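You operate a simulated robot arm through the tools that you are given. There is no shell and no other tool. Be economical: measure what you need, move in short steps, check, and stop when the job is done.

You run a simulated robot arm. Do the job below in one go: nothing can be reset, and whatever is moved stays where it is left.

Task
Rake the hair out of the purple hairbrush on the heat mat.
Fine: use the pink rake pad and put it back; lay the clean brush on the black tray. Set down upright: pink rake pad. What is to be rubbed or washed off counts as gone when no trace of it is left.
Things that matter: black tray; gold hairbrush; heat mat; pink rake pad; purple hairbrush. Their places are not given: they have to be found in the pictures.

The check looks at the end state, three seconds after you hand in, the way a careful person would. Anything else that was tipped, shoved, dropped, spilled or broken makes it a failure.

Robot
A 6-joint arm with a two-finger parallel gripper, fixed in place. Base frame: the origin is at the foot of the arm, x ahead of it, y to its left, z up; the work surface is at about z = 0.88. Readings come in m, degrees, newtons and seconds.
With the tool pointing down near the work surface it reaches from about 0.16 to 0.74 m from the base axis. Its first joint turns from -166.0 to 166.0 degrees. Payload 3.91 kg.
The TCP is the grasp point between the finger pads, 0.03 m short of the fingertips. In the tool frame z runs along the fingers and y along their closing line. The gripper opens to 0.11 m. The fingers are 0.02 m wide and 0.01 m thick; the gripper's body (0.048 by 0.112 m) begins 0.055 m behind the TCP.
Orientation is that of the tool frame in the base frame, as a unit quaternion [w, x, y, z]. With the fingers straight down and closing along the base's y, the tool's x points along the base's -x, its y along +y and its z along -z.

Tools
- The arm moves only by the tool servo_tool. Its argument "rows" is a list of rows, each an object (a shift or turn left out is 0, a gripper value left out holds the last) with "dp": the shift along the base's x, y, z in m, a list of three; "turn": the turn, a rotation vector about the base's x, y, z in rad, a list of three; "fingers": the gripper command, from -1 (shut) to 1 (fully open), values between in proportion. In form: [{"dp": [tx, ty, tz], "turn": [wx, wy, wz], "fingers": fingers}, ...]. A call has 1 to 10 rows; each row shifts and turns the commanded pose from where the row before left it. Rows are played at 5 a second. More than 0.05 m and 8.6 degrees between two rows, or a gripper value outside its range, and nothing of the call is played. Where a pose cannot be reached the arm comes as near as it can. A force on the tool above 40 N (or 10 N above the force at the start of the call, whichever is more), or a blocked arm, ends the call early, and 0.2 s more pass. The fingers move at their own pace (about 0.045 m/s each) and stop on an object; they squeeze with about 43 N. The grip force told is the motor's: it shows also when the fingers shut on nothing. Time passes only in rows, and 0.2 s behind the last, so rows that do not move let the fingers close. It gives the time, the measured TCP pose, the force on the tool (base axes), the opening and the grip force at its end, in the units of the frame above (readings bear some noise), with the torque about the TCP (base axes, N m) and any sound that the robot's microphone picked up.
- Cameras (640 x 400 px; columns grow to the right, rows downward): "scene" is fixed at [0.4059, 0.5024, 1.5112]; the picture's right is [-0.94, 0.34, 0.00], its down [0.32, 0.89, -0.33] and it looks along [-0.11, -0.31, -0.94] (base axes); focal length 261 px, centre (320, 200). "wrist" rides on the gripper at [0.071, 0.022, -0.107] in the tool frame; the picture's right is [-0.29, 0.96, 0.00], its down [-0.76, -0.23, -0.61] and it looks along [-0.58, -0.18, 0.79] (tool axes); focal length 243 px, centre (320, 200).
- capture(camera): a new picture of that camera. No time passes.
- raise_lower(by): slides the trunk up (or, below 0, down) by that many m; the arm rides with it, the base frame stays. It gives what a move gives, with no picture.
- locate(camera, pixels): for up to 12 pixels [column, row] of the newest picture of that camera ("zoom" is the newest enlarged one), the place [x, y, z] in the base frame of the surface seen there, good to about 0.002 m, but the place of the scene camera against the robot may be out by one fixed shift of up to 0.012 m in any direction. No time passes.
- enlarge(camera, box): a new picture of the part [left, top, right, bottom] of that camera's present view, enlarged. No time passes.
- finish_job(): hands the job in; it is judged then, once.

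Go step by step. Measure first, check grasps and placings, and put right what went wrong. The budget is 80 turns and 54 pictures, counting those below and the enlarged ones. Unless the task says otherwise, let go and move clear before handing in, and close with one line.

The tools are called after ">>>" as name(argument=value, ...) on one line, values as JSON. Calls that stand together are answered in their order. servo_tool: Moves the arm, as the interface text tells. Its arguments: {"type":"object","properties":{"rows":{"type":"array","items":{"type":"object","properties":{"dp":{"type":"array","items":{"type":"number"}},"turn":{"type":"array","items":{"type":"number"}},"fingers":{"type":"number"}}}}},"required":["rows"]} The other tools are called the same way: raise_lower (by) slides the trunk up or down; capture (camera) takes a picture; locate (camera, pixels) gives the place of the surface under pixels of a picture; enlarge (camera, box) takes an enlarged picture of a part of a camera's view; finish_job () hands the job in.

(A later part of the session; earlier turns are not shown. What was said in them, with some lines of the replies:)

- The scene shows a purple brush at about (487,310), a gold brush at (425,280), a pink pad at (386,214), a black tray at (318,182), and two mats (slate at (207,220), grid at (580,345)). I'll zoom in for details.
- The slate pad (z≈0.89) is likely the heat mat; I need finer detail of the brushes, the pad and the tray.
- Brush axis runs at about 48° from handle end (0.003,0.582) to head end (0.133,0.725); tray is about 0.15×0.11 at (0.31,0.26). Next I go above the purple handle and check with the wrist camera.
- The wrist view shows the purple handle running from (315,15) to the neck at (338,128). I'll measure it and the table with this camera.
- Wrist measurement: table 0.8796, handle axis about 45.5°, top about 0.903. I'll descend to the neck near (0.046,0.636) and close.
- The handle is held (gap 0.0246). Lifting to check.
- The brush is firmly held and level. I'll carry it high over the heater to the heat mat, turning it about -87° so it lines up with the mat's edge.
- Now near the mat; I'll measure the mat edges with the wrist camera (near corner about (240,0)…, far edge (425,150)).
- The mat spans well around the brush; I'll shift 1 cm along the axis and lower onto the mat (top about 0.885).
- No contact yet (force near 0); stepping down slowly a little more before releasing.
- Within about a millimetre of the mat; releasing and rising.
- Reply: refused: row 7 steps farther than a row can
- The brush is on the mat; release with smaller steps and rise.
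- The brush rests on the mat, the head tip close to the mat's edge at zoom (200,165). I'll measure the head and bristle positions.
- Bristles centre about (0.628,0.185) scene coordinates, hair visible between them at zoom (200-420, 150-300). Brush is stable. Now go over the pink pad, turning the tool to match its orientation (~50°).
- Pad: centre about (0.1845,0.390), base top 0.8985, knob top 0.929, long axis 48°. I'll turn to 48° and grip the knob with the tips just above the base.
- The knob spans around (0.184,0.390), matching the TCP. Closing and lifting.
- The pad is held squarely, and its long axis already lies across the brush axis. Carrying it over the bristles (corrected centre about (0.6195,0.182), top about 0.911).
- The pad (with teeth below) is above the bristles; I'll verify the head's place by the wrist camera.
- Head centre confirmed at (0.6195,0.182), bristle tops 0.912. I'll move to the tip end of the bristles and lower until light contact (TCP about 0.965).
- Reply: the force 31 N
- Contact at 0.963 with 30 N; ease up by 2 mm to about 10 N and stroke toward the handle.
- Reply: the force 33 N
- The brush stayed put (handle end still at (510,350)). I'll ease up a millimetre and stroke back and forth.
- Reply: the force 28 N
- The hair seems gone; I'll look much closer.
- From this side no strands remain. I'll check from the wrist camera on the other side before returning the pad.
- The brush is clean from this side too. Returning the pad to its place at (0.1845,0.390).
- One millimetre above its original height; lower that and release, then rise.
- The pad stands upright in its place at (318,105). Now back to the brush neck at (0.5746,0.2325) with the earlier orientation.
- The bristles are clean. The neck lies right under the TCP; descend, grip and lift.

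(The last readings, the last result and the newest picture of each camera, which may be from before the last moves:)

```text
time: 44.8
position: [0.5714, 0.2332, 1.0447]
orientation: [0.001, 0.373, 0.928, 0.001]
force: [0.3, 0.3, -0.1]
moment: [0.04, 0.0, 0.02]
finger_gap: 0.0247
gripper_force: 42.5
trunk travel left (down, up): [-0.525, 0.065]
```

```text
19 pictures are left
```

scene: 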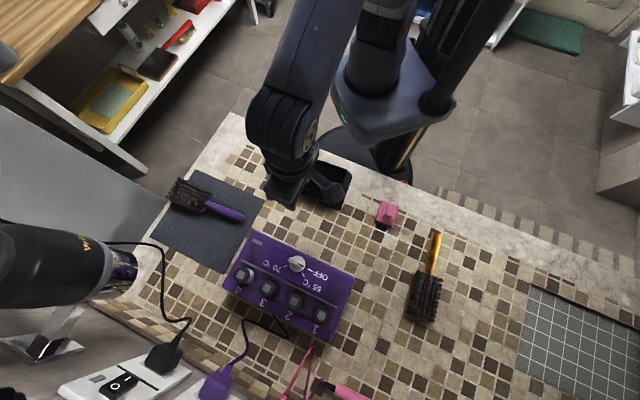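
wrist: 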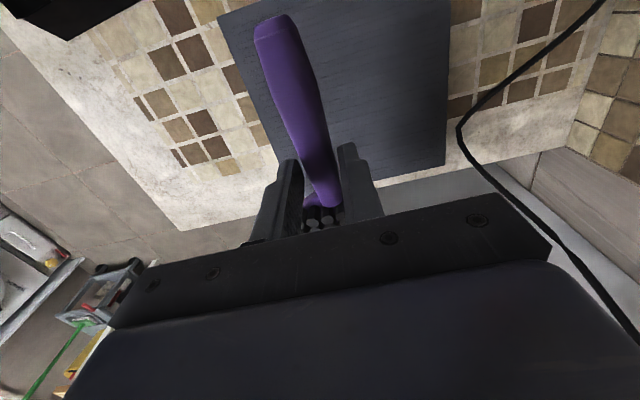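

The brush is held. Before placing, I'll profile the tray surface in the scene zoom.

>>> enlarge(camera="scene", box=[270, 140, 370, 220])

>>> locate(camera="zoom", pixels=[[110, 190], [130, 200], [150, 190], [200, 200], [250, 220], [300, 240], [340, 255], [370, 270], [390, 280], [250, 170], [230, 260], [270, 130]])

```text
5.00 times, centred on (320, 180) of scene
```

zoom: 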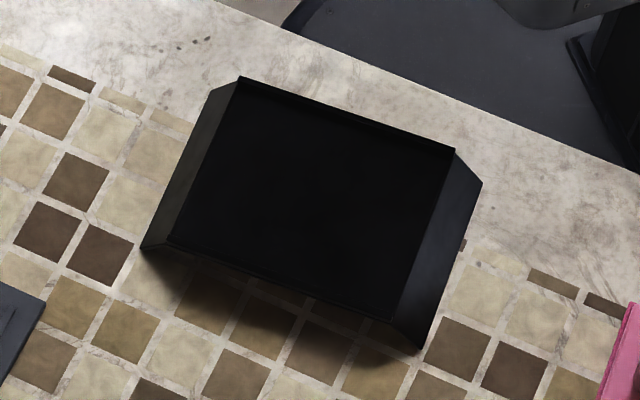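

```text
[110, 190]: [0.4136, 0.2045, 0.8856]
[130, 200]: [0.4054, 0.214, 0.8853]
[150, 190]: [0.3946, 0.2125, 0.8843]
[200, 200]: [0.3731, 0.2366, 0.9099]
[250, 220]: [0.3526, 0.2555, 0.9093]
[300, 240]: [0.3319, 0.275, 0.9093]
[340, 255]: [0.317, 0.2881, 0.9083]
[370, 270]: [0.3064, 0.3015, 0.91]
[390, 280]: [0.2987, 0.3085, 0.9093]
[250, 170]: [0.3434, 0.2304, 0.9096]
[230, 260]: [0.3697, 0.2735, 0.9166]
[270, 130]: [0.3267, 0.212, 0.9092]
```

The tray is a flat plate at ~0.905 (robot frame), centre about (0.3125,0.249), long axis ~140.7°, low lips on the long sides. I'll carry the brush over it with the head centred on the plate.

>>> servo_tool(rows=[{"dp": [-0.036, 0.005, 0], "turn": [0, 0, 0.0096]}, {"dp": [-0.036, 0.005, 0], "turn": [0, 0, 0.0096]}, {"dp": [-0.036, 0.005, 0], "turn": [0, 0, 0.0096]}, {"dp": [-0.036, 0.005, 0], "turn": [0, 0, 0.0096]}, {"dp": [-0.036, 0.005, 0], "turn": [0, 0, 0.0096]}, {"dp": [-0.036, 0.005, 0], "turn": [0, 0, 0.0096]}, {"dp": [-0.036, 0.005, 0], "turn": [0, 0, 0.0096]}, {"dp": [-0.036, 0.005, 0], "turn": [0, 0, 0.0096]}, {"dp": [0, 0, -0.03]}, {}])

>>> capture(camera="wrist")

>>> enlarge(camera="scene", box=[260, 130, 400, 230])

```text
time: 47.0
position: [0.284, 0.2735, 1.0138]
orientation: [0.0, 0.337, 0.942, 0.0]
force: [-0.1, 0.3, -0.7]
moment: [0.01, 0.02, -0.02]
finger_gap: 0.0244
gripper_force: 42.8
trunk travel left (down, up): [-0.525, 0.065]
```

```text
17 pictures are left
```

wrist: 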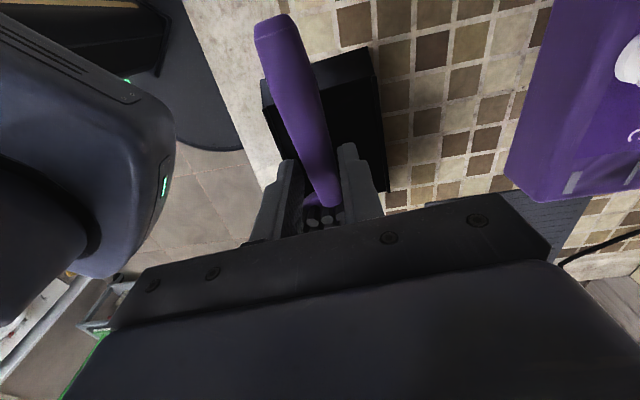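

```text
4.00 times, centred on (330, 180) of scene
```

zoom: 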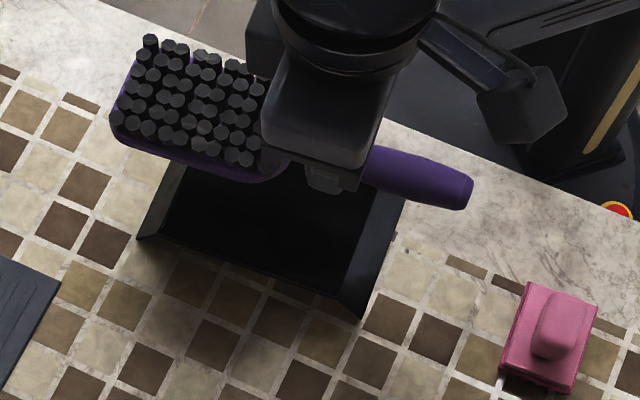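

>>> locate(camera="wrist", pixels=[[263, 82], [268, 110], [368, 50], [376, 85], [387, 188], [355, 110], [360, 170], [272, 130], [290, 80], [330, 60]])

>>> enlarge(camera="wrist", box=[230, 20, 430, 220])

```text
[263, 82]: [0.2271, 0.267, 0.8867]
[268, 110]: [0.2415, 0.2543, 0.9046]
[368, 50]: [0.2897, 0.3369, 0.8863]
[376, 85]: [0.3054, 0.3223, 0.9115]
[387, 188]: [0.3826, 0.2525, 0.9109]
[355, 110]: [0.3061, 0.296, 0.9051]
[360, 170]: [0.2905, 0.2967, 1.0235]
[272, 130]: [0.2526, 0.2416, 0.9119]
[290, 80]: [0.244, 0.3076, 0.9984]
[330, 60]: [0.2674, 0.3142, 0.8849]
```

```text
2.00 times, centred on (330, 120) of wrist
```

zoom: 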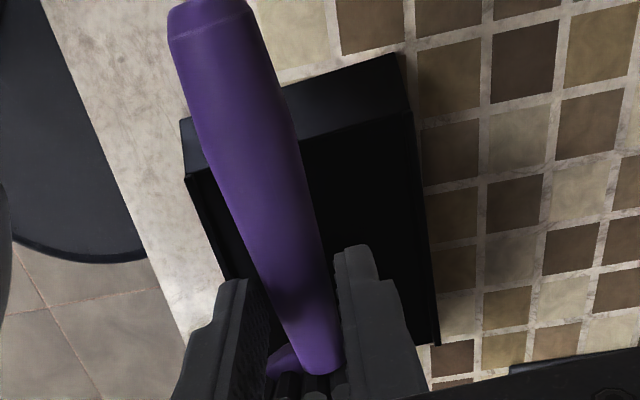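

Plate corners give centre (0.3137,0.251), axis −41°. Small correction, then lower.

>>> servo_tool(rows=[{"dp": [0.001, 0.002, -0.03], "turn": [0, 0, -0.03]}, {"dp": [0, 0, -0.02]}, {"dp": [0, 0, -0.012]}, {"dp": [0, 0, -0.006]}, {}])

>>> servo_tool(rows=[{"dp": [0, 0, -0.0015]}, {"dp": [0, 0, -0.001]}, {}])

```text
time: 48.2
position: [0.2853, 0.2735, 0.9454]
orientation: [0.001, 0.351, 0.936, 0.0]
force: [0.6, -0.4, -0.2]
moment: [0.04, 0.0, -0.02]
finger_gap: 0.025
gripper_force: 43.5
trunk travel left (down, up): [-0.525, 0.065]
```

```text
time: 49.0
position: [0.2849, 0.274, 0.944]
orientation: [0.0, 0.352, 0.936, 0.001]
force: [-1.7, -2.5, 18.5]
moment: [-0.57, -0.41, -0.02]
finger_gap: 0.0246
gripper_force: 43.0
trunk travel left (down, up): [-0.525, 0.065]
```

Contact at 0.944 with the load centred under the head (~0.04 ahead of the TCP), so it sits on the plate. Ease the pressure and check the view.

>>> servo_tool(rows=[{"dp": [0, 0, 0.001]}, {}])

>>> enlarge(camera="scene", box=[260, 130, 400, 230])

```text
time: 49.6
position: [0.2856, 0.2744, 0.9435]
orientation: [0.001, 0.35, 0.937, 0.002]
force: [-3.8, 1.2, 16.2]
moment: [-0.12, -0.09, 0.0]
finger_gap: 0.0246
gripper_force: 43.1
trunk travel left (down, up): [-0.525, 0.065]
```

```text
4.00 times, centred on (330, 180) of scene
```

zoom: 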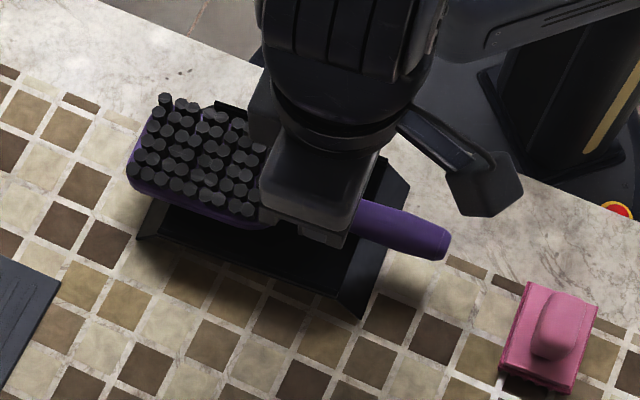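

Check heights of bristles and head edges to ensure it isn't on a lip.

>>> locate(camera="zoom", pixels=[[165, 98], [133, 170], [247, 208], [258, 150], [200, 150], [220, 112], [170, 200], [440, 245], [380, 220], [225, 108], [300, 240]])

```text
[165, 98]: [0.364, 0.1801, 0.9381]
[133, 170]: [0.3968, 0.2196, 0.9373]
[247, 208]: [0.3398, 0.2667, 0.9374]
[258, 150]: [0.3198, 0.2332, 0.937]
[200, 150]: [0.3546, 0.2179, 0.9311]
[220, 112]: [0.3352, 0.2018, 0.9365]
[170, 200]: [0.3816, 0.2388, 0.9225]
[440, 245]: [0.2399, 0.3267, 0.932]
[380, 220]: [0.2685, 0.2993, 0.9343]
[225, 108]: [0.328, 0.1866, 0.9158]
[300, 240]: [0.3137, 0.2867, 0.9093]
```

Bristle tops are level at 0.9373 (exactly plate height + brush height), so the brush lies flat. Release and move clear.

>>> servo_tool(rows=[{"dp": [0, 0, 0.001]}, {"fingers": -0.2}, {}, {}, {"dp": [0, 0, 0.02]}, {"dp": [0, 0, 0.04]}, {"dp": [0, 0, 0.04]}, {"dp": [0, 0, 0.04]}, {"dp": [0.03, 0.03, 0.02]}, {"dp": [0.03, 0.03, 0]}])

>>> servo_tool(rows=[{"dp": [0.03, 0.02, 0.02]}, {"dp": [0.04, 0, 0]}, {"dp": [0.04, 0, 0]}, {"dp": [0.04, 0, 0]}, {}])

>>> capture(camera="scene")

>>> enlarge(camera="scene", box=[260, 130, 400, 230])

```text
time: 51.8
position: [0.344, 0.3348, 1.1043]
orientation: [-0.001, 0.352, 0.936, -0.001]
force: [-0.9, 0.6, 0.4]
moment: [0.02, -0.01, 0.01]
finger_gap: 0.0439
gripper_force: 0.0
trunk travel left (down, up): [-0.525, 0.065]
```

```text
time: 53.0
position: [0.4963, 0.3548, 1.123]
orientation: [0.0, 0.351, 0.936, -0.001]
force: [-0.6, 0.7, -0.8]
moment: [-0.01, 0.03, 0.01]
finger_gap: 0.044
gripper_force: 0.0
trunk travel left (down, up): [-0.525, 0.065]
```

```text
13 pictures are left
```

scene: 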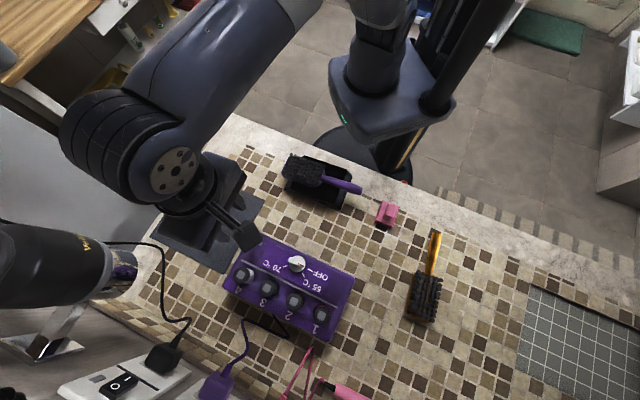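

```text
4.00 times, centred on (330, 180) of scene
```

zoom: 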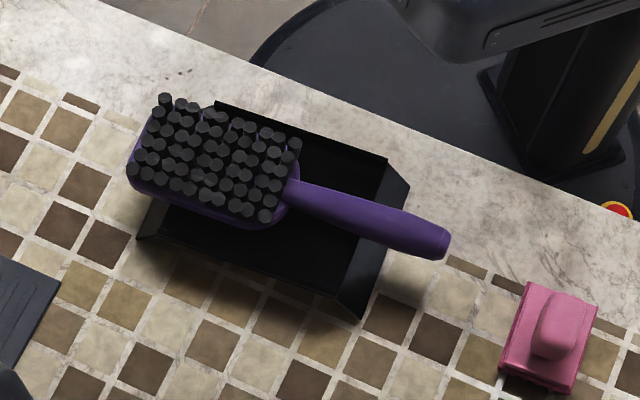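

The brush is clean, level and stable on the tray. The pink pad stands upright in its place, and the gold brush and the rest are untouched. The arm is clear, so I'm handing in.

>>> finish_job()

```text
The job is handed in.
```

I raked the purple hairbrush clean on the heat mat, put the pink rake pad back upright in its place, and laid the brush flat on the black tray with both its ends overhanging.
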